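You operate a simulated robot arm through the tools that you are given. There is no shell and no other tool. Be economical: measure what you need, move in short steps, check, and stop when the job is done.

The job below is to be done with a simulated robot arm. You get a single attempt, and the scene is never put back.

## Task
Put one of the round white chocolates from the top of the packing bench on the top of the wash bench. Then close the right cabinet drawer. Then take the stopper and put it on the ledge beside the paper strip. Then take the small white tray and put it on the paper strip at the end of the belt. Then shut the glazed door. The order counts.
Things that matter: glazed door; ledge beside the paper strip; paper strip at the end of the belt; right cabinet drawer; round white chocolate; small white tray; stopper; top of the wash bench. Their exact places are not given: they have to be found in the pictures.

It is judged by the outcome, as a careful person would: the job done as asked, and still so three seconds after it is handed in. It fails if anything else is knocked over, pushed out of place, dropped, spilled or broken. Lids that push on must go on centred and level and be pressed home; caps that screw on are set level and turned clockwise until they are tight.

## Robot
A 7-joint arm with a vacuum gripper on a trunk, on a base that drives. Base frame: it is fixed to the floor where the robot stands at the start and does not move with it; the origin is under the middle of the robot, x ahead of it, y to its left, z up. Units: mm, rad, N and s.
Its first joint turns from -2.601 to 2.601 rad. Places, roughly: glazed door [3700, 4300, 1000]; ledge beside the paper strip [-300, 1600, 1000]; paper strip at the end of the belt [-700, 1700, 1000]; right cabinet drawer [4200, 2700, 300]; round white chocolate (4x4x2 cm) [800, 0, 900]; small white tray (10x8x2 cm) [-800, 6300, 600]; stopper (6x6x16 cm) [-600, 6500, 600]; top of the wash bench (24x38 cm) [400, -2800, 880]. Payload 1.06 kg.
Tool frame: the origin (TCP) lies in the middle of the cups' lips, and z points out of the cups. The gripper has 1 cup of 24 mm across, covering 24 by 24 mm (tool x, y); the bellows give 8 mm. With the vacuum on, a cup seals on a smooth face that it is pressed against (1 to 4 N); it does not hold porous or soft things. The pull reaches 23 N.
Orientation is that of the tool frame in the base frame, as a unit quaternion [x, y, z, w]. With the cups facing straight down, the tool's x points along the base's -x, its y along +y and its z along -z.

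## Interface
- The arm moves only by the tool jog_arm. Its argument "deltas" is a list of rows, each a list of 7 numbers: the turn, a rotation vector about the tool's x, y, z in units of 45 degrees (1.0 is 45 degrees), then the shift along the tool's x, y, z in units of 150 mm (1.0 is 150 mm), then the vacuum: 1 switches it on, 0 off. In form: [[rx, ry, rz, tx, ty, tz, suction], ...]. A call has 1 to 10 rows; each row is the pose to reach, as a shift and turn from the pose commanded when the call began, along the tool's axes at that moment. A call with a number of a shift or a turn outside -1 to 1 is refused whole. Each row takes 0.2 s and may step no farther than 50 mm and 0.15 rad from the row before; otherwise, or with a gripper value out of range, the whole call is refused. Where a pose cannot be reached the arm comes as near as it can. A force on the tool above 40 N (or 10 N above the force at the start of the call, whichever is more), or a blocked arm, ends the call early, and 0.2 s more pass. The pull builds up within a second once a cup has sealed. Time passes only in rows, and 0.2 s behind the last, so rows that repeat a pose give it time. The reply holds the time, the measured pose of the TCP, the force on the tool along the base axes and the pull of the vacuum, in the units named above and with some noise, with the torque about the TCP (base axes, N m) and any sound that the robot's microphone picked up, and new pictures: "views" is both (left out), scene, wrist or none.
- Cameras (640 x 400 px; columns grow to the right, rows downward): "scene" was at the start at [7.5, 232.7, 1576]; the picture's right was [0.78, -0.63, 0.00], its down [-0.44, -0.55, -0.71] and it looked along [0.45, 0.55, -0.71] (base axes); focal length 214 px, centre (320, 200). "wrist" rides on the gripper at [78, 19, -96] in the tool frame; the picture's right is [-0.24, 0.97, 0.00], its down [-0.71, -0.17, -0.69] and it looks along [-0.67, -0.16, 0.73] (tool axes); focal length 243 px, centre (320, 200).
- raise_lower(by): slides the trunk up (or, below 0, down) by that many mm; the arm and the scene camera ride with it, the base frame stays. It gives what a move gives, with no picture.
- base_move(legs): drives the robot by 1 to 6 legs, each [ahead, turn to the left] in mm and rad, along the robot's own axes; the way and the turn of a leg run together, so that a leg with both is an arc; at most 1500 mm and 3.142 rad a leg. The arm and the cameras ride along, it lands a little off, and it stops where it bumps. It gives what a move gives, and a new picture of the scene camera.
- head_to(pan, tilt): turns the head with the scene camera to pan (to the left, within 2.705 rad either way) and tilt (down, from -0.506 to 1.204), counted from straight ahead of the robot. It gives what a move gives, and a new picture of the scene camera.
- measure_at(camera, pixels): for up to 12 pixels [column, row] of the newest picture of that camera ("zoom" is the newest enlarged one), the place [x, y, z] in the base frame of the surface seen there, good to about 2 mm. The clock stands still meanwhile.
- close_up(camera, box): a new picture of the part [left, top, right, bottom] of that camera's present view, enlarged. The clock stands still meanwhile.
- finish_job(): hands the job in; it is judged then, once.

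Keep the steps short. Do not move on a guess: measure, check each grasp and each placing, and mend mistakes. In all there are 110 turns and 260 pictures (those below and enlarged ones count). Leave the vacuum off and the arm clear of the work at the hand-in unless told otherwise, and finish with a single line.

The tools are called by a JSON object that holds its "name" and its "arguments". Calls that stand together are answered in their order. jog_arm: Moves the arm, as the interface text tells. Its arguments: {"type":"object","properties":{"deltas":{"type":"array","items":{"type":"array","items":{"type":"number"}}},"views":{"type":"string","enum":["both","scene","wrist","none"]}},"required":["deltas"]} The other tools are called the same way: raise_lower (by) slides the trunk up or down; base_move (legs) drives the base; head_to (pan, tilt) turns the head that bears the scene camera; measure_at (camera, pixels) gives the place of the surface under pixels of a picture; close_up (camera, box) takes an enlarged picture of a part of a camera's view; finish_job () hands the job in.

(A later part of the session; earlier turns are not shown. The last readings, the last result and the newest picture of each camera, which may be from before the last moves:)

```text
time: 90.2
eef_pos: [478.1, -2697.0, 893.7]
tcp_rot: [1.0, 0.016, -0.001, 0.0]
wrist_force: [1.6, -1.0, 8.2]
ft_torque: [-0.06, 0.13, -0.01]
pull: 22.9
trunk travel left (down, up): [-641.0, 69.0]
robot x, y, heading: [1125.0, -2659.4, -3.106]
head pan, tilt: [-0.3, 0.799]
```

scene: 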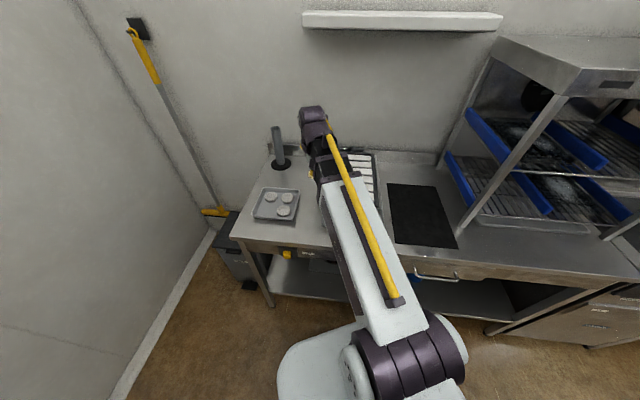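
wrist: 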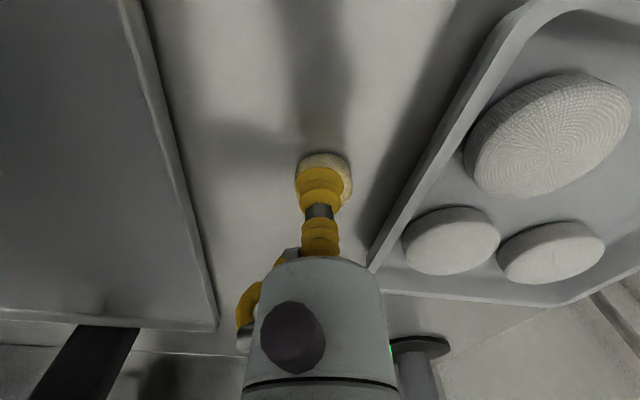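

Contact (8 N). Release: back off 1 mm, vacuum off with waiting, then rise.

{"name": "jog_arm", "arguments": {"deltas": [[0, 0, 0, 0, 0, -0.007, 0], [0, 0, 0, 0, 0, -0.007, 0], [0, 0, 0, 0, 0, -0.007, 0], [0, 0, 0, 0, 0, -0.007, 0], [0, 0, 0, 0, 0, -0.007, 0], [0, 0, 0, 0, 0, -0.05, 0], [0, 0, 0, 0, 0, -0.3, 0], [0, 0, 0, 0, 0, -0.6, 0], [0, 0, 0, 0, 0, -0.9, 0]], "views": "wrist"}}

```text
time: 92.2
eef_pos: [477.2, -2695.3, 1029.6]
tcp_rot: [1.0, 0.016, -0.001, 0.0]
wrist_force: [-0.9, 0.2, -0.6]
ft_torque: [0.02, 0.01, -0.02]
pull: 0.1
trunk travel left (down, up): [-641.0, 69.0]
robot x, y, heading: [1124.0, -2664.3, -3.109]
head pan, tilt: [-0.3, 0.799]
```

wrist: 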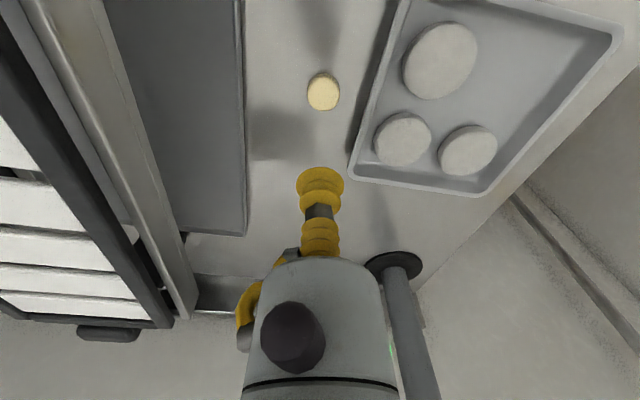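

Chocolate stands on the wash bench. Retract up and in, then turn left (away from the hood) to face back along the aisle.

{"name": "jog_arm", "arguments": {"deltas": [[0, 0, 0, 0.1, 0, -0.3, 0], [0, 0, 0, 0.35, 0, -0.5, 0], [0, 0, 0, 0.6, 0, -0.5, 0], [0, 0, 0, 0.8, 0, -0.5, 0]], "views": "none"}}

{"name": "base_move", "arguments": {"legs": [[0, 2.1], [0, 2.16]]}}

{"name": "head_to", "arguments": {"pan": 0, "tilt": 0.3}}

```text
time: 93.2
eef_pos: [601.3, -2690.6, 1104.7]
tcp_rot: [1.0, 0.017, 0.0, 0.0]
wrist_force: [0.4, 0.3, 0.2]
ft_torque: [0.01, -0.01, 0.03]
pull: 0.1
trunk travel left (down, up): [-641.0, 69.0]
robot x, y, heading: [1128.6, -2658.3, -3.108]
head pan, tilt: [-0.3, 0.799]
```

```text
time: 103.9
eef_pos: [1315.6, -2171.6, 1105.5]
tcp_rot: [-0.555, 0.832, 0.0, 0.0]
wrist_force: [-0.8, -0.3, 0.4]
ft_torque: [0.01, 0.01, 0.03]
pull: 0.1
trunk travel left (down, up): [-641.0, 69.0]
robot x, y, heading: [1123.6, -2664.1, 1.181]
head pan, tilt: [-0.3, 0.799]
```

scene: 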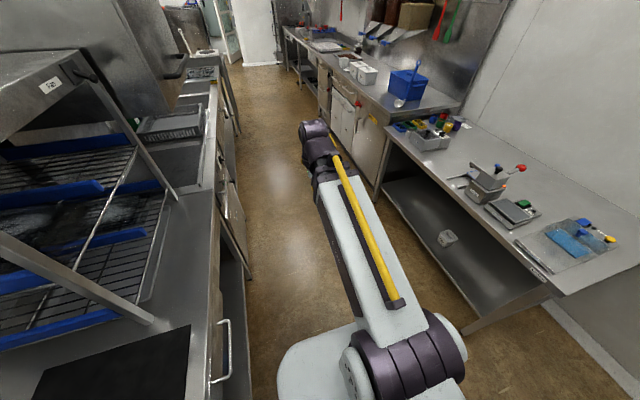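

```text
time: 104.8
eef_pos: [1314.9, -2172.8, 1103.6]
tcp_rot: [-0.555, 0.832, 0.0, 0.0]
wrist_force: [-0.4, 1.0, -0.1]
ft_torque: [-0.04, -0.02, -0.01]
pull: 0.2
trunk travel left (down, up): [-641.0, 69.0]
robot x, y, heading: [1124.3, -2663.2, 1.179]
head pan, tilt: [0.0, 0.3]
```

scene: 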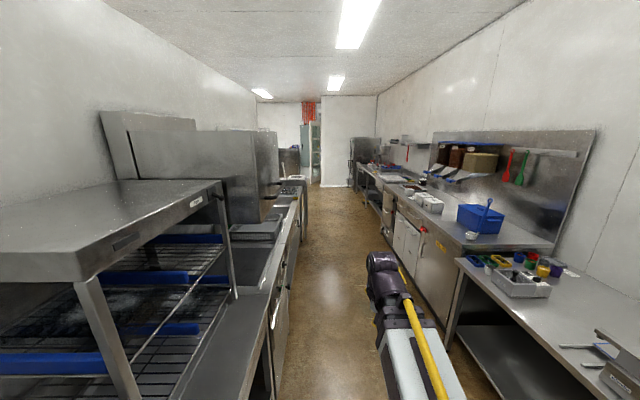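

Drive back up the aisle 4450 mm along the same line.

{"name": "base_move", "arguments": {"legs": [[0, -0.02], [1500, 0], [1500, 0], [1450, 0]]}}

{"name": "head_to", "arguments": {"pan": -0.2, "tilt": 0.45}}

```text
time: 126.3
eef_pos: [3195.1, 1850.2, 1104.0]
tcp_rot: [-0.528, 0.849, -0.001, 0.0]
wrist_force: [0.2, 0.6, 0.3]
ft_torque: [0.01, -0.01, 0.0]
pull: 0.1
trunk travel left (down, up): [-641.0, 69.0]
robot x, y, heading: [2976.6, 1371.8, 1.113]
head pan, tilt: [0.0, 0.3]
```

scene: 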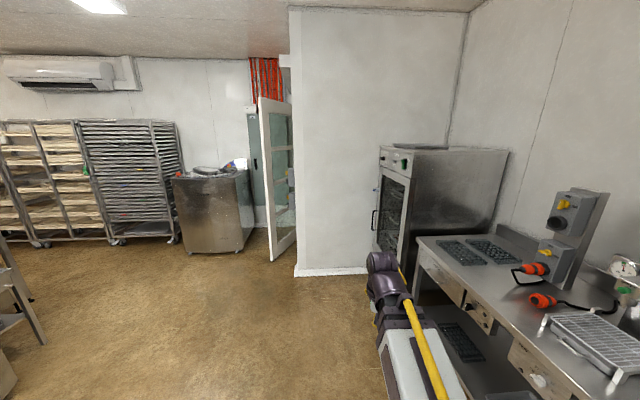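

```text
time: 127.1
eef_pos: [3196.0, 1850.6, 1104.3]
tcp_rot: [-0.528, 0.849, 0.0, 0.0]
wrist_force: [0.2, 0.2, -0.4]
ft_torque: [0.01, 0.0, 0.02]
pull: 0.0
trunk travel left (down, up): [-641.0, 69.0]
robot x, y, heading: [2972.7, 1374.4, 1.113]
head pan, tilt: [-0.201, 0.45]
```

scene: 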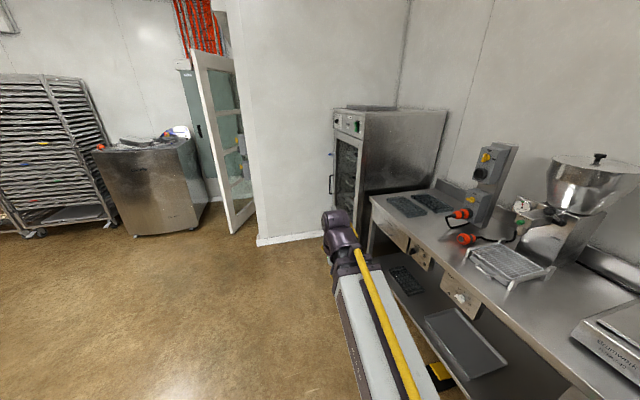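

The glazed door is the leaf at (225,130); the glass-fronted cabinet with the drawer is at (360,150). Drive to about (3250,2880) and turn to face the cabinet's front.

{"name": "base_move", "arguments": {"legs": [[0, 0.28], [1500, 0], [0, -1.78]]}}

{"name": "head_to", "arguments": {"pan": 0.2, "tilt": 0.75}}

```text
time: 139.6
eef_pos: [3747.4, 2703.2, 1104.2]
tcp_rot: [0.163, 0.987, -0.001, -0.001]
wrist_force: [0.3, 0.2, 0.2]
ft_torque: [-0.02, 0.01, 0.0]
pull: 0.1
trunk travel left (down, up): [-641.0, 69.0]
robot x, y, heading: [3248.7, 2862.1, -0.325]
head pan, tilt: [-0.201, 0.45]
```

scene: 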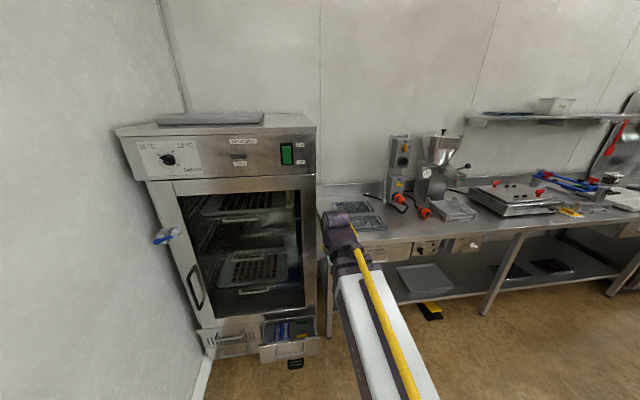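

```text
time: 140.5
eef_pos: [3747.6, 2702.2, 1104.5]
tcp_rot: [0.163, 0.987, 0.0, 0.001]
wrist_force: [0.1, 0.2, -0.3]
ft_torque: [-0.03, 0.02, 0.02]
pull: 0.1
trunk travel left (down, up): [-641.0, 69.0]
robot x, y, heading: [3243.6, 2862.7, -0.323]
head pan, tilt: [0.201, 0.75]
```

scene: 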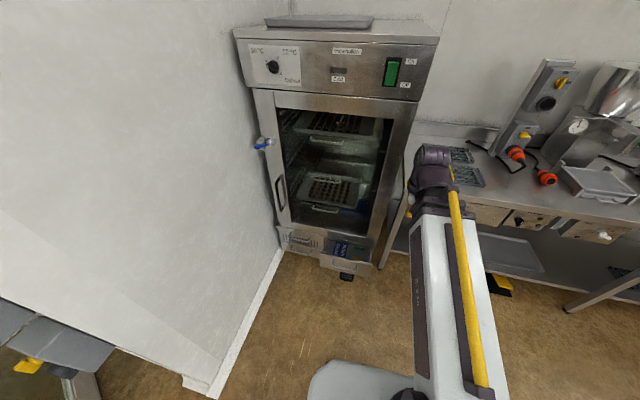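

The right drawer under the cabinet is pulled out. Zoom and measure.

{"name": "close_up", "arguments": {"camera": "scene", "box": [260, 210, 400, 300]}}

{"name": "measure_at", "arguments": {"camera": "scene", "pixels": [[285, 245], [322, 262], [345, 268], [365, 270], [345, 258], [300, 230], [380, 240], [355, 250], [298, 225], [384, 262]]}}

```text
4.44 times, centred on (330, 255) of scene
```

zoom: 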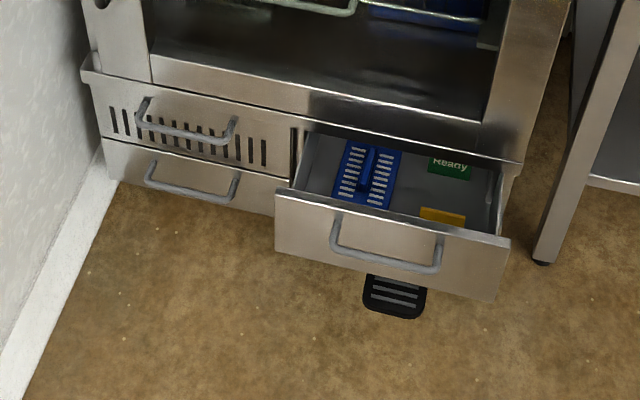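

```text
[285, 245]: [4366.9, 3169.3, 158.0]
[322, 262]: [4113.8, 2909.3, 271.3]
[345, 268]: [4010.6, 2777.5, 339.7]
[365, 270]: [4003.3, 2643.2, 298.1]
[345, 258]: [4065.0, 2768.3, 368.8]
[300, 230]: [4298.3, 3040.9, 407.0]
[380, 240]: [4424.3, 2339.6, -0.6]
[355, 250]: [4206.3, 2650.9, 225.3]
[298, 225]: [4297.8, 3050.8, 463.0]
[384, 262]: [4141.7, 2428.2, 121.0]
```

{"name": "measure_at", "arguments": {"camera": "zoom", "pixels": [[281, 205], [500, 252], [385, 262], [300, 235], [480, 285], [385, 228], [285, 192], [505, 239], [268, 195], [205, 195], [510, 165], [395, 310]]}}

```text
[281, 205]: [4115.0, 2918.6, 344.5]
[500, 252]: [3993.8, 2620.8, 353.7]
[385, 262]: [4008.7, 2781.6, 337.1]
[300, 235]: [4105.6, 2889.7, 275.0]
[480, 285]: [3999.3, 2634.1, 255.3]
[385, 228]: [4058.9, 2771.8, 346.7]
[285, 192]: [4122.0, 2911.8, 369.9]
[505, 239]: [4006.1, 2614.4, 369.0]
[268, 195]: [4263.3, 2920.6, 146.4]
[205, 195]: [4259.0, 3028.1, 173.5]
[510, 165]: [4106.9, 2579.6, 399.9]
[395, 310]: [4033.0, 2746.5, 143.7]
```

The right drawer front is about 120 mm proud (outer face centre ≈(4059,2772), z 250–370; flush at n≈2820). I'll push it with the tool horizontal, just below the handle at z≈283. First lower the trunk.

{"name": "raise_lower", "arguments": {"by": -480}}

{"name": "jog_arm", "arguments": {"deltas": [[0, -0.17, 0, -0.1, 0, 0, 0], [0, -0.34, 0, -0.2, 0, 0, 0], [0, -0.51, 0, -0.3, 0, 0, 0], [0, -0.68, 0, -0.4, 0, 0, 0], [0, -0.85, 0, -0.5, 0, 0, 0], [0, -1, 0, -0.6, 0, 0, 0]], "views": "none"}}

{"name": "jog_arm", "arguments": {"deltas": [[0, -0.17, 0, 0, 0, 0, 0], [0, -0.34, 0, 0, 0, 0, 0], [0, -0.51, 0, 0, 0, 0, 0], [0, -0.68, 0, 0, 0, 0, 0], [0, -0.85, 0, 0, 0, 0, 0], [0, -1, 0, 0, 0, 0, 0]], "views": "both"}}

```text
refused: -480 is not a number from -400 to 400
```

```text
time: 141.9
eef_pos: [3878.7, 2659.5, 1114.2]
tcp_rot: [0.151, 0.911, -0.063, 0.378]
wrist_force: [0.2, 0.6, 1.4]
ft_torque: [0.0, -0.02, 0.04]
pull: 0.0
out of reach, approached as far as the arm can: row 2, 3, 4, 5, 6
trunk travel left (down, up): [-641.0, 69.0]
robot x, y, heading: [3247.6, 2861.4, -0.326]
head pan, tilt: [0.201, 0.75]
```

```text
time: 143.3
eef_pos: [3942.4, 2639.9, 1107.3]
tcp_rot: [0.163, 0.715, -0.075, 0.676]
wrist_force: [-0.2, -0.5, 0.5]
ft_torque: [-0.02, 0.01, 0.0]
pull: 0.0
out of reach, approached as far as the arm can: row 1, 2, 3, 4, 5, 6
trunk travel left (down, up): [-641.0, 69.0]
robot x, y, heading: [3248.3, 2861.9, -0.326]
head pan, tilt: [0.201, 0.75]
```

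scene: 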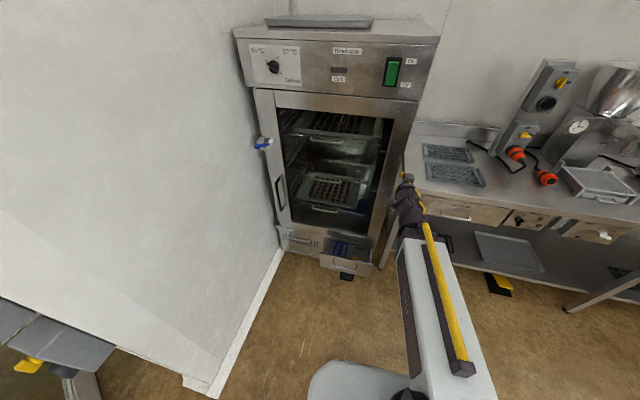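
wrist: 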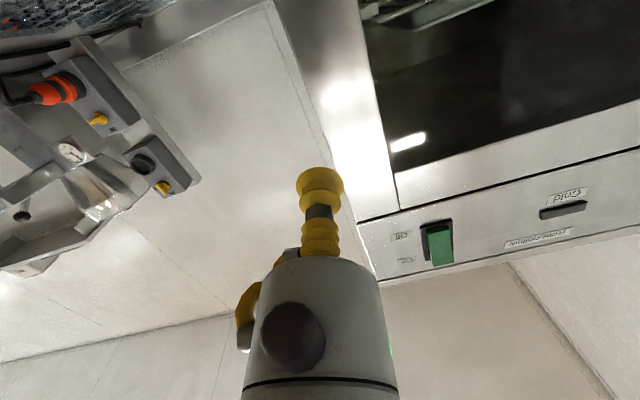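

The tool is now nearly horizontal. Lower the trunk in two steps (TCP ends around z 490, above the drawer).

{"name": "raise_lower", "arguments": {"by": -400}}

{"name": "raise_lower", "arguments": {"by": -200}}

{"name": "jog_arm", "arguments": {"deltas": [[0, 0, 0, 0, 0.15, -0.2, 0], [0, 0, 0, 0, 0.3, -0.4, 0], [0, 0, 0, 0, 0.5, -0.6, 0], [0, 0, 0, 0, 0.7, -0.6, 0]], "views": "both"}}

```text
time: 147.1
eef_pos: [3942.1, 2636.8, 710.1]
tcp_rot: [0.124, 0.713, -0.119, 0.679]
wrist_force: [-0.1, 0.2, -0.5]
ft_torque: [0.01, 0.0, -0.02]
pull: 0.2
trunk travel left (down, up): [-241.0, 469.0]
robot x, y, heading: [3246.2, 2862.1, -0.32]
head pan, tilt: [0.201, 0.75]
```

```text
time: 149.3
eef_pos: [3941.6, 2637.1, 512.4]
tcp_rot: [0.123, 0.714, -0.118, 0.68]
wrist_force: [-0.2, -0.5, 0.6]
ft_torque: [0.0, 0.04, 0.03]
pull: 0.0
trunk travel left (down, up): [-41.0, 669.0]
robot x, y, heading: [3246.7, 2862.7, -0.327]
head pan, tilt: [0.201, 0.75]
```

```text
time: 150.3
eef_pos: [3961.6, 2764.3, 513.5]
tcp_rot: [0.125, 0.713, -0.119, 0.68]
wrist_force: [-0.9, 0.2, 0.3]
ft_torque: [-0.01, -0.02, -0.01]
pull: 0.0
out of reach, approached as far as the arm can: row 1, 2, 3, 4
trunk travel left (down, up): [-41.0, 669.0]
robot x, y, heading: [3247.6, 2866.5, -0.323]
head pan, tilt: [0.201, 0.75]
```

scene: 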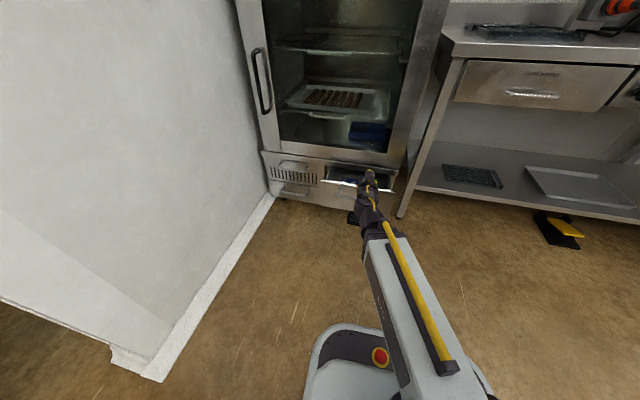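
wrist: 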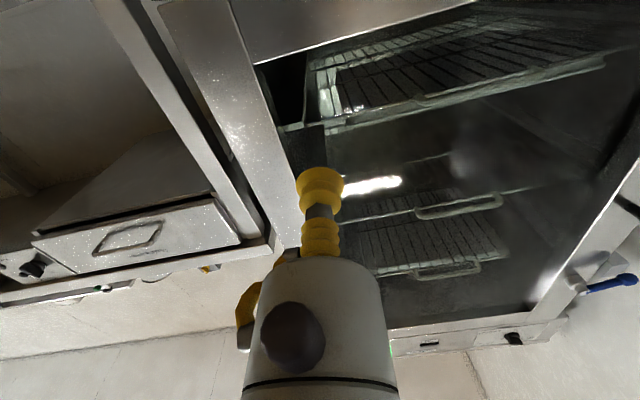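

Too close in to retract further, so back the base 120 mm and then lower the tool to z≈283.

{"name": "base_move", "arguments": {"legs": [[-120, 0]]}}

{"name": "jog_arm", "arguments": {"deltas": [[0, 0, 0, 0.3, 0, 0, 0], [0, 0, 0, 0.6, 0, 0, 0], [0, 0, 0, 0.9, 0, 0, 0]], "views": "none"}}

{"name": "jog_arm", "arguments": {"deltas": [[0, 0, 0, 0.2, 0, 0, 0], [0, 0, 0, 0.4, 0, 0, 0], [0, 0, 0, 0.6, 0, 0, 0]], "views": "both"}}

```text
time: 151.5
eef_pos: [3850.3, 2803.4, 513.7]
tcp_rot: [0.124, 0.713, -0.118, 0.679]
wrist_force: [0.4, 0.7, 0.1]
ft_torque: [-0.03, -0.01, 0.02]
pull: 0.0
trunk travel left (down, up): [-41.0, 669.0]
robot x, y, heading: [3137.4, 2898.6, -0.326]
head pan, tilt: [0.201, 0.75]
```

scene: 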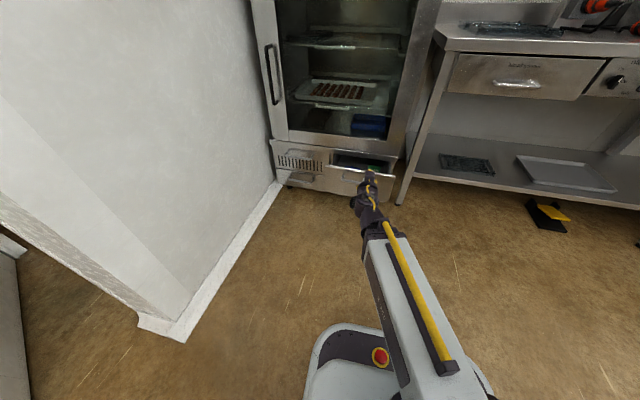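

```text
time: 152.3
eef_pos: [3843.0, 2807.2, 378.4]
tcp_rot: [0.123, 0.713, -0.118, 0.68]
wrist_force: [-0.3, 0.2, -0.4]
ft_torque: [0.02, 0.0, -0.02]
pull: 0.0
trunk travel left (down, up): [-41.0, 669.0]
robot x, y, heading: [3134.8, 2899.8, -0.324]
head pan, tilt: [0.201, 0.75]
```

```text
time: 153.1
eef_pos: [3841.1, 2807.9, 290.5]
tcp_rot: [0.123, 0.714, -0.117, 0.679]
wrist_force: [0.7, 0.8, -0.1]
ft_torque: [-0.02, 0.01, 0.01]
pull: 0.1
trunk travel left (down, up): [-41.0, 669.0]
robot x, y, heading: [3133.0, 2900.2, -0.326]
head pan, tilt: [0.201, 0.75]
```

scene: 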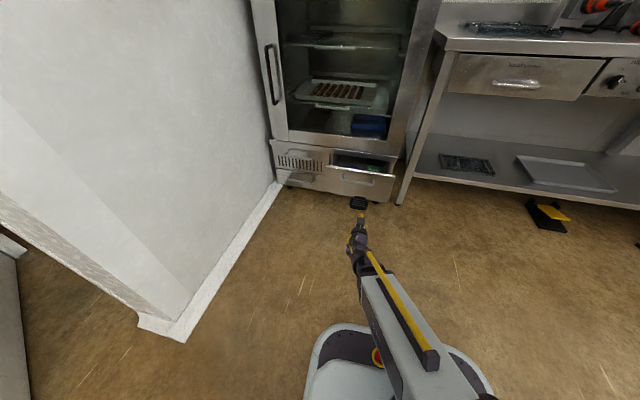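
wrist: 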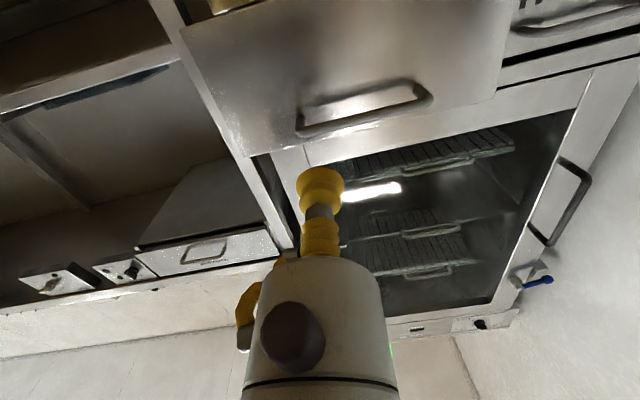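

Clear view of drawer front. Measure the handle bar (365,112) and the face below it (above in this picture).

{"name": "measure_at", "arguments": {"camera": "wrist", "pixels": [[340, 122], [415, 100], [360, 60], [340, 40], [330, 15], [365, 125], [365, 80], [240, 110], [490, 60]]}}

```text
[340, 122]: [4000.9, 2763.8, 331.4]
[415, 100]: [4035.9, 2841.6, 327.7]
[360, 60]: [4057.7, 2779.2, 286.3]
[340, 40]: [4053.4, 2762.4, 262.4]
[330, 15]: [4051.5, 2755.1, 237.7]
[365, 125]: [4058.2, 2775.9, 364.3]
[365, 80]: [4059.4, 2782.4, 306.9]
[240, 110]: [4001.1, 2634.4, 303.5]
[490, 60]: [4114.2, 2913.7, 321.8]
```

Approach: shift 37 mm sideways, 9 mm down, forward 150 mm, then onward slowly to contact.

{"name": "jog_arm", "arguments": {"deltas": [[0, 0, 0, 0.06, 0.25, 0.1, 0], [0, 0, 0, 0.06, 0.25, 0.4, 0], [0, 0, 0, 0.06, 0.25, 0.7, 0], [0, 0, 0, 0.06, 0.25, 1, 0]], "views": "wrist"}}

```text
time: 154.1
eef_pos: [3996.1, 2791.8, 272.5]
tcp_rot: [0.124, 0.714, -0.118, 0.679]
wrist_force: [-0.3, -0.5, -0.1]
ft_torque: [-0.02, -0.02, 0.01]
pull: 0.1
trunk travel left (down, up): [-41.0, 669.0]
robot x, y, heading: [3135.5, 2900.8, -0.327]
head pan, tilt: [0.201, 0.75]
```

wrist: 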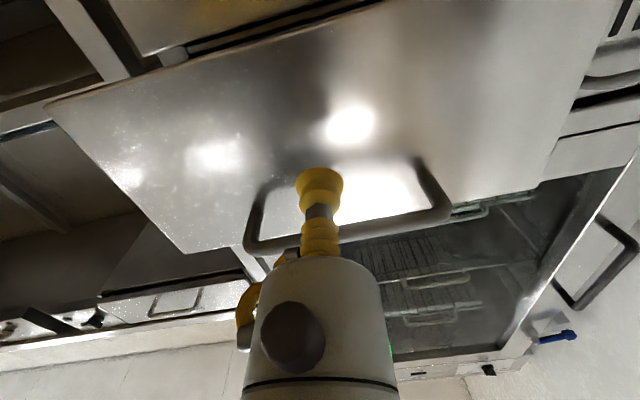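

Push forward steadily; force will tell contact.

{"name": "jog_arm", "arguments": {"deltas": [[0, 0, 0, 0, 0, 0.25, 0], [0, 0, 0, 0, 0, 0.4, 0], [0, 0, 0, 0, 0, 0.5, 0], [0, 0, 0, 0, 0, 0.6, 0], [0, 0, 0, 0, 0, 0.7, 0], [0, 0, 0, 0, 0, 0.8, 0], [0, 0, 0, 0, 0, 0.9, 0], [0, 0, 0, 0, 0, 1, 0]], "views": "wrist"}}

```text
time: 155.9
eef_pos: [4133.6, 2742.3, 264.2]
tcp_rot: [0.123, 0.713, -0.119, 0.679]
wrist_force: [-1.2, 0.5, -0.1]
ft_torque: [0.0, -0.02, -0.03]
pull: 0.0
trunk travel left (down, up): [-41.0, 669.0]
robot x, y, heading: [3132.5, 2900.2, -0.323]
head pan, tilt: [0.201, 0.75]
```

wrist: 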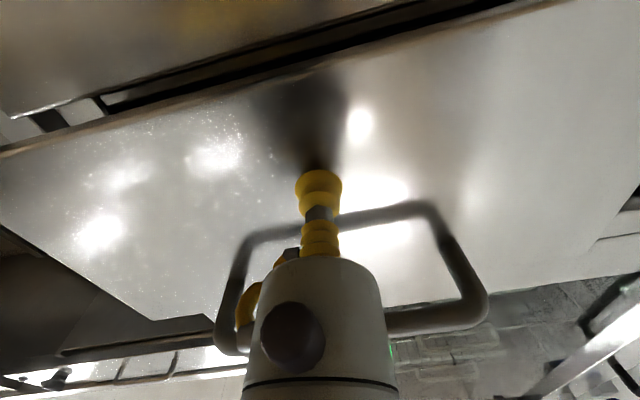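

Drawer is moving (force about 1 N, about 40 mm left). Continue in small steps until the force rises.

{"name": "jog_arm", "arguments": {"deltas": [[0, 0, 0, 0, 0, 0.07, 0], [0, 0, 0, 0, 0, 0.14, 0], [0, 0, 0, 0, 0, 0.2, 0], [0, 0, 0, 0, 0, 0.24, 0], [0, 0, 0, 0, 0, 0.27, 0], [0, 0, 0, 0, 0, 0.3, 0], [0, 0, 0, 0, 0, 0.33, 0], [0, 0, 0, 0, 0, 0.36, 0]], "views": "wrist"}}

```text
time: 157.7
eef_pos: [4186.5, 2723.9, 262.2]
tcp_rot: [0.123, 0.714, -0.118, 0.679]
wrist_force: [-3.4, 1.7, 0.3]
ft_torque: [0.02, -0.02, 0.02]
pull: 0.1
trunk travel left (down, up): [-41.0, 669.0]
robot x, y, heading: [3133.0, 2900.1, -0.323]
head pan, tilt: [0.201, 0.75]
```

wrist: 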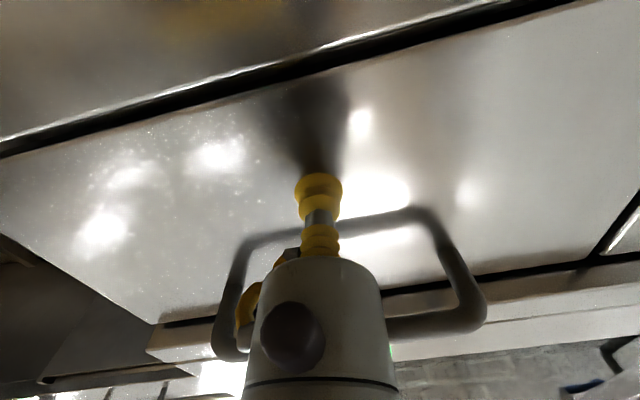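

Looks nearly flush. A few mm more.

{"name": "jog_arm", "arguments": {"deltas": [[0, 0, 0, 0, 0, 0.02, 0], [0, 0, 0, 0, 0, 0.04, 0], [0, 0, 0, 0, 0, 0.06, 0], [0, 0, 0, 0, 0, 0.08, 0], [0, 0, 0, 0, 0, 0.1, 0]], "views": "wrist"}}

```text
time: 158.6
eef_pos: [4189.2, 2722.7, 262.9]
tcp_rot: [0.123, 0.714, -0.118, 0.679]
wrist_force: [-8.0, 3.3, -0.4]
ft_torque: [-0.04, -0.03, 0.04]
pull: 0.1
trunk travel left (down, up): [-41.0, 669.0]
robot x, y, heading: [3132.1, 2897.0, -0.328]
head pan, tilt: [0.201, 0.75]
stopped in row 4: the force on the tool passed its limit at 45 N (the readings are from after the stop); the commanded pose is now the measured one
```

wrist: 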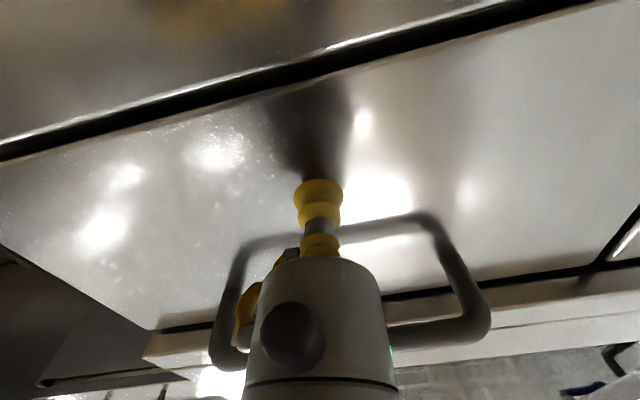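

The force limit was reached, so the drawer is home. Back off 150 mm and check.

{"name": "jog_arm", "arguments": {"deltas": [[0, 0, 0, 0, 0, -0.2, 0], [0, 0, 0, 0, 0, -0.5, 0], [0, 0, 0, 0, 0, -0.75, 0], [0, 0, 0, 0, 0, -1, 0]], "views": "none"}}

{"name": "jog_arm", "arguments": {"deltas": [[0, 0, 0, 0, 0, -0.3, 0], [0, 0, 0, 0, 0, -0.6, 0], [0, 0, 0, 0, 0, -0.9, 0]], "views": "both"}}

{"name": "measure_at", "arguments": {"camera": "wrist", "pixels": [[330, 30], [260, 60], [420, 40], [540, 40], [580, 50]]}}

{"name": "close_up", "arguments": {"camera": "scene", "box": [260, 120, 420, 220]}}

```text
time: 159.6
eef_pos: [4050.0, 2771.0, 268.7]
tcp_rot: [0.123, 0.714, -0.118, 0.679]
wrist_force: [0.2, -0.4, 0.5]
ft_torque: [0.0, 0.02, 0.0]
pull: 0.0
trunk travel left (down, up): [-41.0, 669.0]
robot x, y, heading: [3132.0, 2898.9, -0.32]
head pan, tilt: [0.201, 0.75]
```

```text
time: 160.4
eef_pos: [3920.9, 2820.0, 276.7]
tcp_rot: [0.124, 0.713, -0.118, 0.679]
wrist_force: [0.7, 0.7, -0.5]
ft_torque: [0.0, -0.02, 0.01]
pull: 0.1
trunk travel left (down, up): [-41.0, 669.0]
robot x, y, heading: [3134.7, 2899.9, -0.324]
head pan, tilt: [0.201, 0.75]
```

scene: 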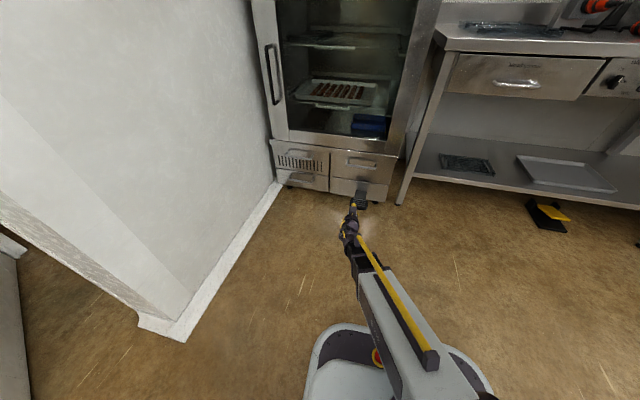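
wrist: 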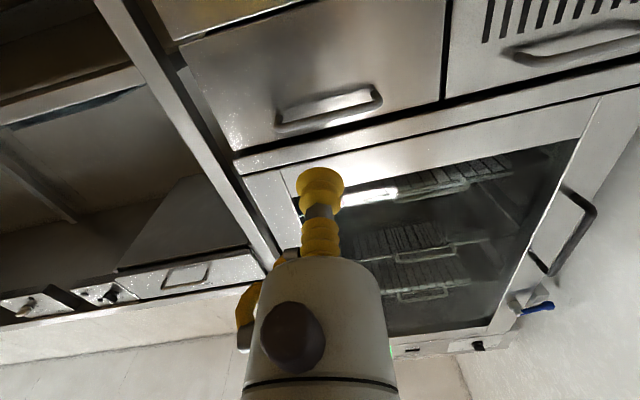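

```text
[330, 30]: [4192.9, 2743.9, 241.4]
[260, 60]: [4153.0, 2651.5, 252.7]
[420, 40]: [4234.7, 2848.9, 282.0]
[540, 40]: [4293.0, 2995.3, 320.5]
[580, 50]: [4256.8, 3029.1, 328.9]
```

```text
4.00 times, centred on (340, 170) of scene
```

zoom: 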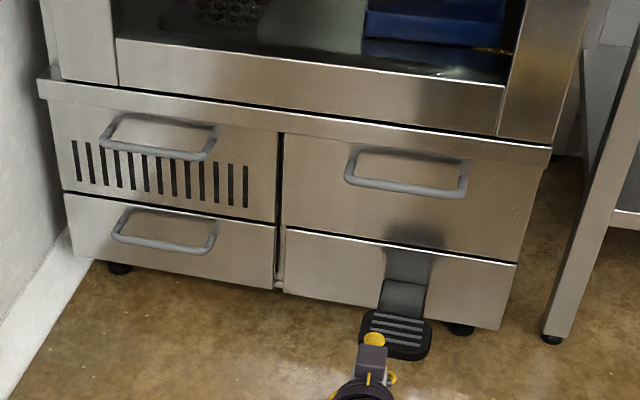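

All fronts are flush (n≈2889–2890). Now raise the trunk and bring the tool back to pointing down.

{"name": "raise_lower", "arguments": {"by": 400}}

{"name": "jog_arm", "arguments": {"deltas": [[0, 0.17, 0, 0, 0, -0.17, 0], [0, 0.34, 0, 0, 0, -0.34, 0], [0, 0.51, 0, 0, 0, -0.51, 0], [0, 0.68, 0, 0, 0, -0.68, 0], [0, 0.85, 0, 0, 0, -0.85, 0], [0, 1, 0, 0, 0, -1, 0]], "views": "none"}}

{"name": "jog_arm", "arguments": {"deltas": [[0, 0.17, 0, 0, 0, -0.1, 0], [0, 0.34, 0, 0, 0, -0.2, 0], [0, 0.51, 0, 0, 0, -0.3, 0], [0, 0.68, 0, 0, 0, -0.4, 0], [0, 0.85, 0, 0, 0, -0.5, 0], [0, 0.94, 0, 0, 0, -0.6, 0]], "views": "wrist"}}

{"name": "raise_lower", "arguments": {"by": 150}}

{"name": "head_to", "arguments": {"pan": 1.3, "tilt": 0.3}}

```text
time: 164.3
eef_pos: [3921.6, 2820.1, 676.9]
tcp_rot: [0.123, 0.714, -0.118, 0.679]
wrist_force: [-0.1, 0.8, 1.0]
ft_torque: [-0.02, -0.02, -0.04]
pull: 0.1
trunk travel left (down, up): [-441.0, 269.0]
robot x, y, heading: [3133.4, 2900.1, -0.326]
head pan, tilt: [0.201, 0.75]
```

```text
time: 165.7
eef_pos: [3780.3, 2870.7, 684.9]
tcp_rot: [0.158, 0.92, -0.061, 0.354]
wrist_force: [0.1, -0.1, -1.4]
ft_torque: [-0.03, -0.03, 0.03]
pull: 0.0
trunk travel left (down, up): [-441.0, 269.0]
robot x, y, heading: [3132.5, 2901.6, -0.321]
head pan, tilt: [0.201, 0.75]
```

```text
time: 167.1
eef_pos: [3723.2, 2890.0, 752.2]
tcp_rot: [0.17, 0.985, -0.001, -0.003]
wrist_force: [0.3, 0.7, -0.4]
ft_torque: [-0.01, 0.01, -0.02]
pull: 0.0
trunk travel left (down, up): [-441.0, 269.0]
robot x, y, heading: [3128.1, 2894.4, -0.323]
head pan, tilt: [0.201, 0.75]
```

wrist: 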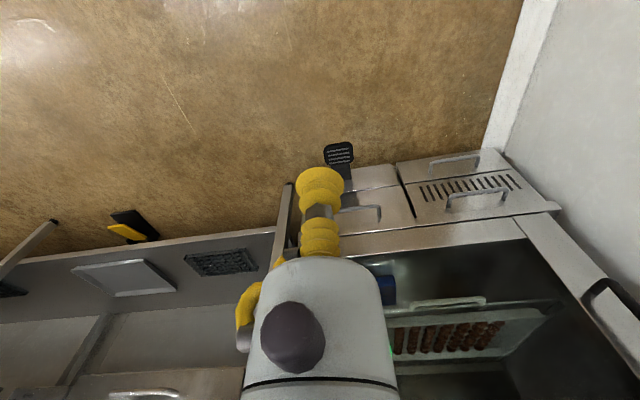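

```text
time: 168.8
eef_pos: [3723.2, 2890.4, 901.3]
tcp_rot: [0.17, 0.985, -0.001, -0.001]
wrist_force: [-0.1, -0.3, -0.7]
ft_torque: [0.02, 0.01, -0.03]
pull: 0.0
trunk travel left (down, up): [-591.0, 119.0]
robot x, y, heading: [3133.2, 2897.1, -0.324]
head pan, tilt: [0.201, 0.75]
```

```text
time: 170.1
eef_pos: [3724.2, 2889.6, 900.9]
tcp_rot: [0.17, 0.985, 0.0, -0.001]
wrist_force: [-0.2, 0.8, -0.1]
ft_torque: [0.03, 0.02, 0.0]
pull: 0.1
trunk travel left (down, up): [-591.0, 119.0]
robot x, y, heading: [3135.5, 2898.0, -0.327]
head pan, tilt: [1.3, 0.3]
```

scene: 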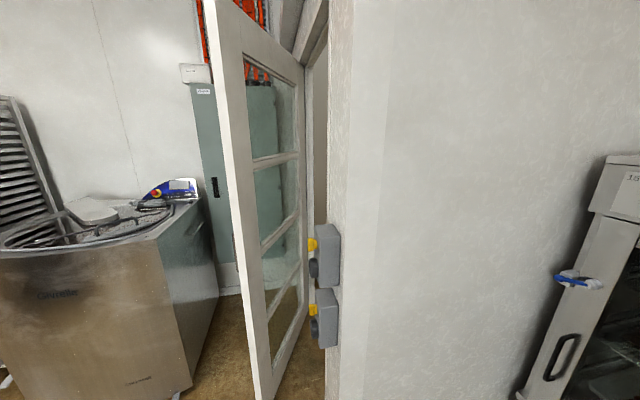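

While here, measure the door leaf and jambs.

{"name": "measure_at", "arguments": {"camera": "scene", "pixels": [[238, 200], [252, 200], [299, 200], [260, 380], [304, 310], [313, 100], [345, 200], [325, 250], [308, 90], [165, 280], [222, 30]]}}

{"name": "close_up", "arguments": {"camera": "scene", "box": [180, 0, 380, 400]}}

```text
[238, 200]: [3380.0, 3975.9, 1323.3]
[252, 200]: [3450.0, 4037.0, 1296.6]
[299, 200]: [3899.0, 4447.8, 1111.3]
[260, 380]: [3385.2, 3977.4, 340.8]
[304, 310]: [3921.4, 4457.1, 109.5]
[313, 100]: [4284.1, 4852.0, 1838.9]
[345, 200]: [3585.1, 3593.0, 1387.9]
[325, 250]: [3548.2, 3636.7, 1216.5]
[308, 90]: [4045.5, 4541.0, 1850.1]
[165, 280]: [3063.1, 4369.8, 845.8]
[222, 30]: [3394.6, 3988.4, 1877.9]
```

```text
1.00 times, centred on (280, 200) of scene (not enlarged: the box is as wide or as high as the picture)
```

zoom: 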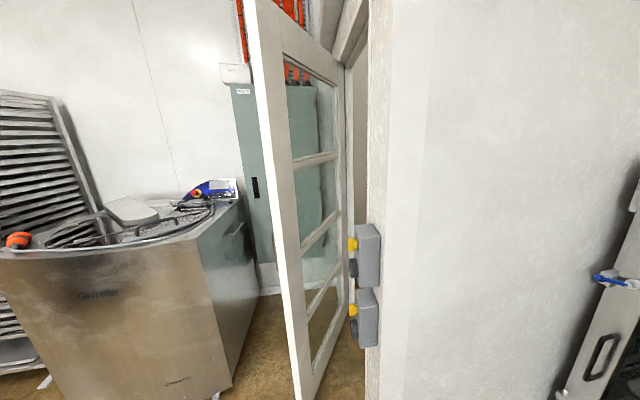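

The door is hinged at about (3930,4460); it needs ~27° to close, pushed from the room side. That's last. Now look toward the stopper's place (-600,6500).

{"name": "head_to", "arguments": {"pan": 2.65, "tilt": 0.3}}

{"name": "measure_at", "arguments": {"camera": "scene", "pixels": [[320, 200], [400, 200], [250, 200], [200, 200], [450, 230], [320, 300], [150, 200], [500, 250]]}}

```text
time: 171.6
eef_pos: [3723.6, 2888.8, 901.1]
tcp_rot: [0.17, 0.985, 0.001, -0.001]
wrist_force: [-0.3, 0.1, -0.4]
ft_torque: [-0.01, 0.0, 0.01]
pull: 0.0
trunk travel left (down, up): [-591.0, 119.0]
robot x, y, heading: [3133.8, 2899.9, -0.326]
head pan, tilt: [2.649, 0.3]
```

scene: 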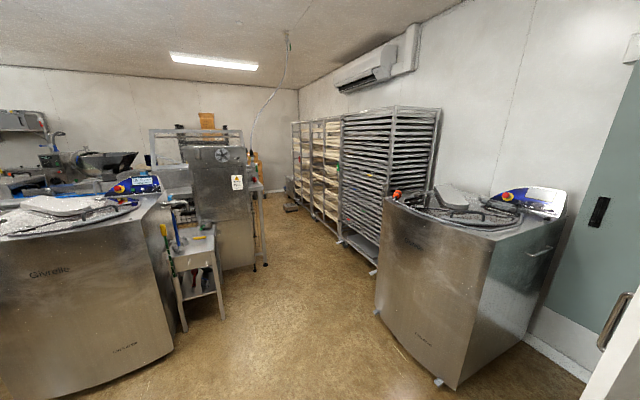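

```text
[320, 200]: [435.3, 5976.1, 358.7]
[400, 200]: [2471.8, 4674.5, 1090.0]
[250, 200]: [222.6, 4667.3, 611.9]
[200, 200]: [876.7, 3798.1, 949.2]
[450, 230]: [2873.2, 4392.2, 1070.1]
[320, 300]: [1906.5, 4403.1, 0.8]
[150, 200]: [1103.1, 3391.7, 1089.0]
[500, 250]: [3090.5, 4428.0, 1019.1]
```

There's a straight lane toward the far corner. Measure its edges.

{"name": "measure_at", "arguments": {"camera": "scene", "pixels": [[376, 272], [342, 240], [300, 210], [266, 264], [223, 318], [186, 330], [378, 318], [440, 382], [252, 270], [262, 180], [285, 190], [245, 150]]}}

{"name": "close_up", "arguments": {"camera": "scene", "box": [220, 110, 360, 250]}}

```text
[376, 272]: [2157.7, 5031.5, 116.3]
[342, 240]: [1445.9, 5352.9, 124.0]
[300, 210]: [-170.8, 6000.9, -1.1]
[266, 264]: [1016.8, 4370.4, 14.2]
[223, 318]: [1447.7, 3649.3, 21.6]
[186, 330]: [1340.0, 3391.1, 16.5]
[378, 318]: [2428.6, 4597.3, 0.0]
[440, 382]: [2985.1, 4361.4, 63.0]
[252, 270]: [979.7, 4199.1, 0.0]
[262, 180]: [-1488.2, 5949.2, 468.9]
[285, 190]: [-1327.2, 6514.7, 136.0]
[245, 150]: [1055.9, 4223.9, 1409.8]
```

```text
2.86 times, centred on (290, 180) of scene
```

zoom: 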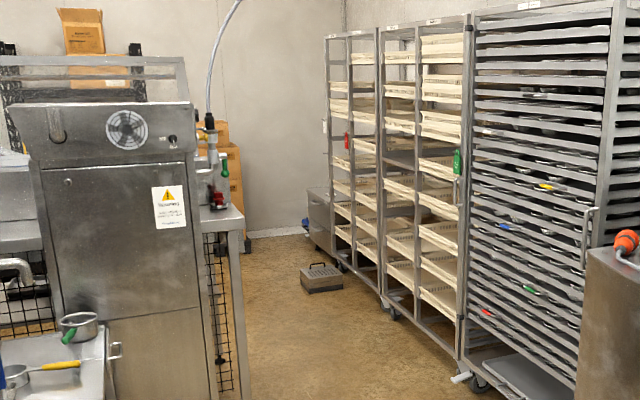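

Lane is about 1.07 m wide, with racks on its right. Raise the trunk, turn right (away from the wall) and drive to (1900,4150), then into the lane.

{"name": "raise_lower", "arguments": {"by": 110}}

{"name": "measure_at", "arguments": {"camera": "scene", "pixels": [[332, 207], [331, 190], [290, 192], [299, 178]]}}

{"name": "base_move", "arguments": {"legs": [[0, -1.8], [0, -1.81], [1500, 0], [250, 0]]}}

{"name": "head_to", "arguments": {"pan": 0.1, "tilt": 0.35}}

```text
time: 173.1
eef_pos: [3723.0, 2889.7, 1011.5]
tcp_rot: [0.17, 0.985, -0.001, -0.002]
wrist_force: [0.7, 0.9, 0.5]
ft_torque: [-0.01, 0.01, -0.03]
pull: 0.0
trunk travel left (down, up): [-701.0, 9.0]
robot x, y, heading: [3133.6, 2896.9, -0.328]
head pan, tilt: [2.649, 0.3]
```

```text
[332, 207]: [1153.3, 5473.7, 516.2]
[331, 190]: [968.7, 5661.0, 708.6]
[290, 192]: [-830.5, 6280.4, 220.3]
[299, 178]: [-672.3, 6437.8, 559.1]
```

```text
time: 190.5
eef_pos: [1410.8, 4431.7, 1009.0]
tcp_rot: [0.914, -0.405, 0.001, 0.0]
wrist_force: [0.6, 0.0, -0.2]
ft_torque: [0.04, 0.02, -0.02]
pull: 0.1
trunk travel left (down, up): [-701.0, 9.0]
robot x, y, heading: [1925.3, 4148.4, 2.326]
head pan, tilt: [2.649, 0.3]
```

scene: 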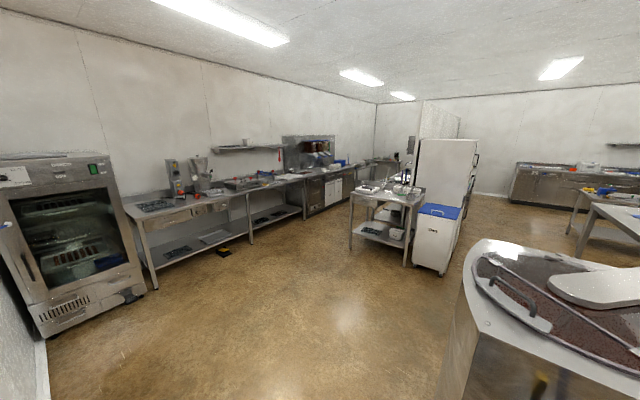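

```text
time: 192.8
eef_pos: [1410.3, 4432.1, 1010.5]
tcp_rot: [0.914, -0.405, 0.0, -0.001]
wrist_force: [0.5, 0.1, -0.1]
ft_torque: [-0.03, -0.04, 0.02]
pull: 0.0
trunk travel left (down, up): [-701.0, 9.0]
robot x, y, heading: [1926.0, 4142.9, 2.325]
head pan, tilt: [0.099, 0.351]
```

scene: 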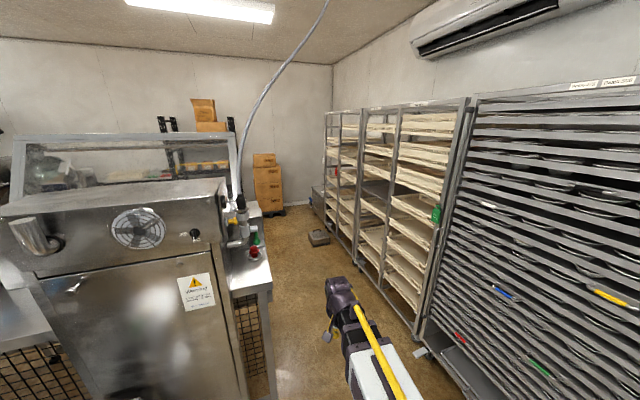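

Measure the lane ahead: table corner (270,288), rack feet (415,350),(350,260), stool (318,238), low unit (318,200), boxes (268,205).

{"name": "measure_at", "arguments": {"camera": "scene", "pixels": [[270, 284], [420, 352], [380, 300], [352, 262], [310, 243], [328, 240], [318, 190], [322, 215], [285, 205], [268, 190], [276, 385], [318, 205]]}}

{"name": "close_up", "arguments": {"camera": "scene", "box": [230, 140, 380, 260]}}

```text
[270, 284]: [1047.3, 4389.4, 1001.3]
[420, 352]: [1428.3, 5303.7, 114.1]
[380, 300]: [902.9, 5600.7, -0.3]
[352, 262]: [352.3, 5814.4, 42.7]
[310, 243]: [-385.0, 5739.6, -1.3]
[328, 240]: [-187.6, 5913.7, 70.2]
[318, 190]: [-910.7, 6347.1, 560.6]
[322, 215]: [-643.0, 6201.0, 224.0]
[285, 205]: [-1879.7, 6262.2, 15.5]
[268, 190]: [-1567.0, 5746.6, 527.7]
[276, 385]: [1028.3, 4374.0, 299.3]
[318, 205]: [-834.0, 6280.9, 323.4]
```

```text
3.33 times, centred on (305, 200) of scene
```

zoom: 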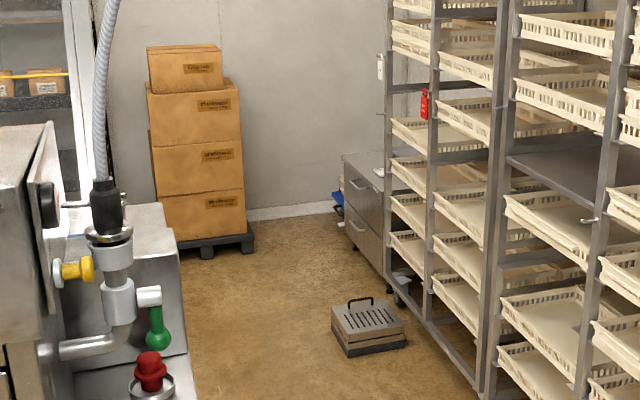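

The low drawer unit (top z≈560) stands past the racks; a stool sits at (-300,5800). Advance into the lane to (1200,4870), heading along it.

{"name": "base_move", "arguments": {"legs": [[1030, 0], [0, 0.36]]}}

{"name": "head_to", "arguments": {"pan": 0.15, "tilt": 0.5}}

```text
time: 199.3
eef_pos: [632.2, 4991.5, 1010.0]
tcp_rot: [0.972, -0.236, 0.001, -0.001]
wrist_force: [-0.7, 0.9, 0.0]
ft_torque: [0.0, -0.01, 0.03]
pull: 0.2
trunk travel left (down, up): [-701.0, 9.0]
robot x, y, heading: [1216.2, 4901.6, 2.683]
head pan, tilt: [0.099, 0.351]
```

scene: 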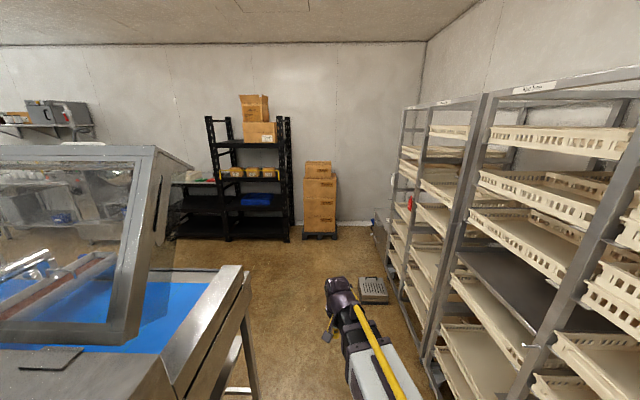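

```text
time: 200.0
eef_pos: [631.9, 4990.1, 1010.2]
tcp_rot: [0.972, -0.236, 0.001, -0.001]
wrist_force: [-0.1, 1.1, 0.3]
ft_torque: [-0.03, -0.01, -0.02]
pull: 0.0
trunk travel left (down, up): [-701.0, 9.0]
robot x, y, heading: [1217.1, 4903.0, 2.686]
head pan, tilt: [0.15, 0.499]
```

scene: 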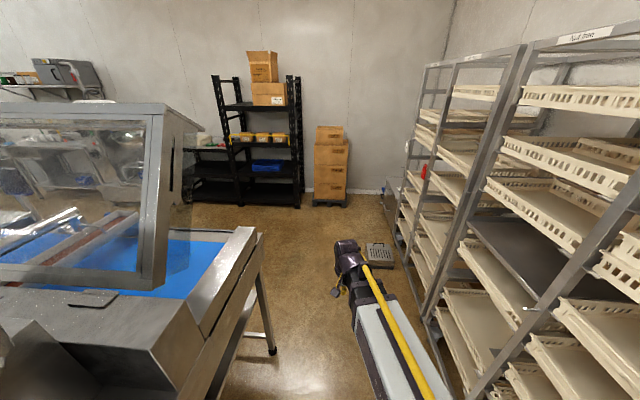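

{"name": "measure_at", "arguments": {"camera": "scene", "pixels": [[273, 355], [258, 232], [366, 262], [394, 262], [315, 205], [348, 205], [392, 185], [250, 207], [300, 207], [392, 215]]}}

```text
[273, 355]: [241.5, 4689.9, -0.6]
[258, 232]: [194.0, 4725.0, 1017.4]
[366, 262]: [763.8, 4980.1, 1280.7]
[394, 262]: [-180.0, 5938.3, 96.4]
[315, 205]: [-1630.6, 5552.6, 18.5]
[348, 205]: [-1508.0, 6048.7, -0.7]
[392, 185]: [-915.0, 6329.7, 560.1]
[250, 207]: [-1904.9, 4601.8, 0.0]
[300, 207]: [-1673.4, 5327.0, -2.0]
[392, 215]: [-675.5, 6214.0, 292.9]
```

Drive: leg to (-350,5290), then to about (-930,5620), then turn right to face the drawer unit.

{"name": "base_move", "arguments": {"legs": [[0, 0.215], [1500, 0], [114, 0], [0, -0.26], [670, 0], [0, -1.48]]}}

{"name": "head_to", "arguments": {"pan": -0.2, "tilt": 0.7}}

```text
time: 216.8
eef_pos: [-866.4, 6201.6, 1010.4]
tcp_rot: [-0.535, 0.845, -0.001, -0.001]
wrist_force: [0.2, -0.8, 0.8]
ft_torque: [-0.01, 0.02, -0.04]
pull: 0.0
trunk travel left (down, up): [-701.0, 9.0]
robot x, y, heading: [-935.8, 5614.2, 1.145]
head pan, tilt: [0.15, 0.499]
```

scene: 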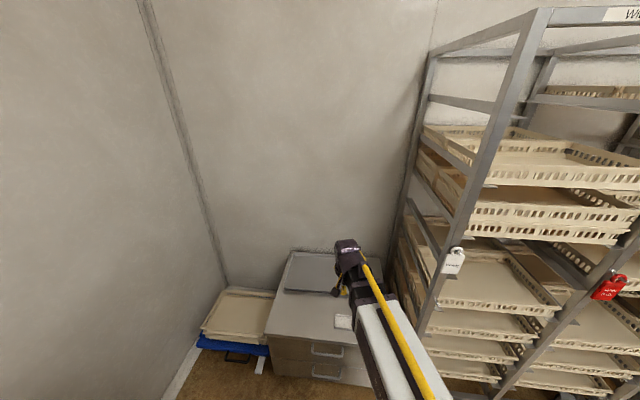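

```text
time: 217.6
eef_pos: [-866.7, 6201.5, 1010.6]
tcp_rot: [-0.535, 0.845, -0.001, 0.0]
wrist_force: [0.3, 0.3, 0.6]
ft_torque: [-0.03, 0.03, -0.01]
pull: 0.1
trunk travel left (down, up): [-701.0, 9.0]
robot x, y, heading: [-935.3, 5619.3, 1.143]
head pan, tilt: [-0.201, 0.7]
```

scene: 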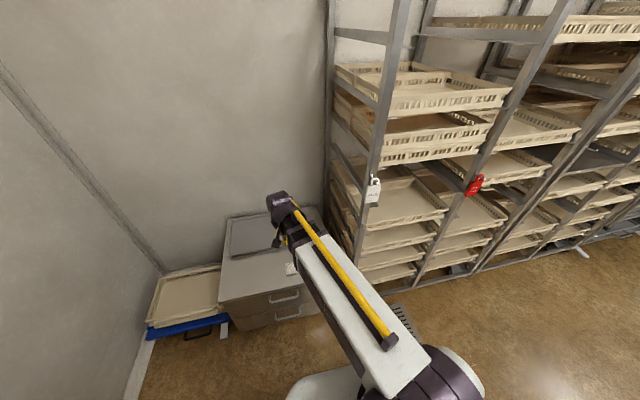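

The arm hides the unit top; look with the wrist camera.

{"name": "jog_arm", "arguments": {"deltas": [[0, 0, 0, 0, 0.25, 0, 0]], "views": "both"}}

```text
time: 218.0
eef_pos: [-899.8, 6219.8, 1010.4]
tcp_rot: [-0.534, 0.845, -0.001, 0.0]
wrist_force: [0.2, 0.1, 0.4]
ft_torque: [0.02, 0.03, -0.01]
pull: 0.0
trunk travel left (down, up): [-701.0, 9.0]
robot x, y, heading: [-934.4, 5617.2, 1.149]
head pan, tilt: [-0.201, 0.7]
```

scene: 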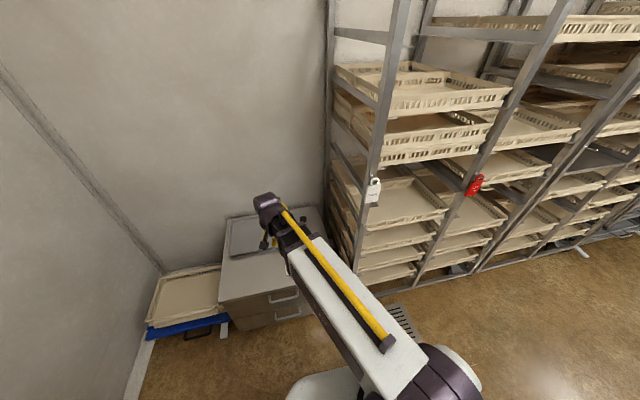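
wrist: 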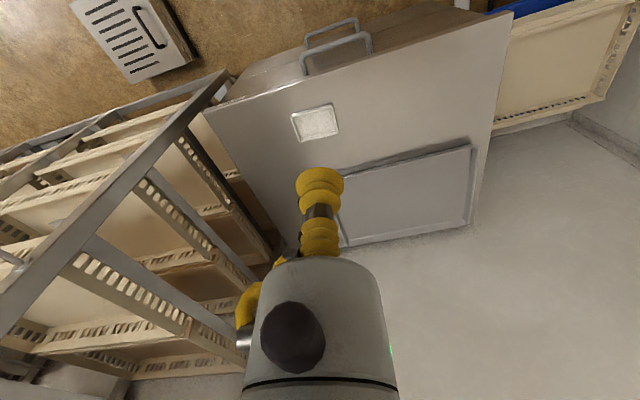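

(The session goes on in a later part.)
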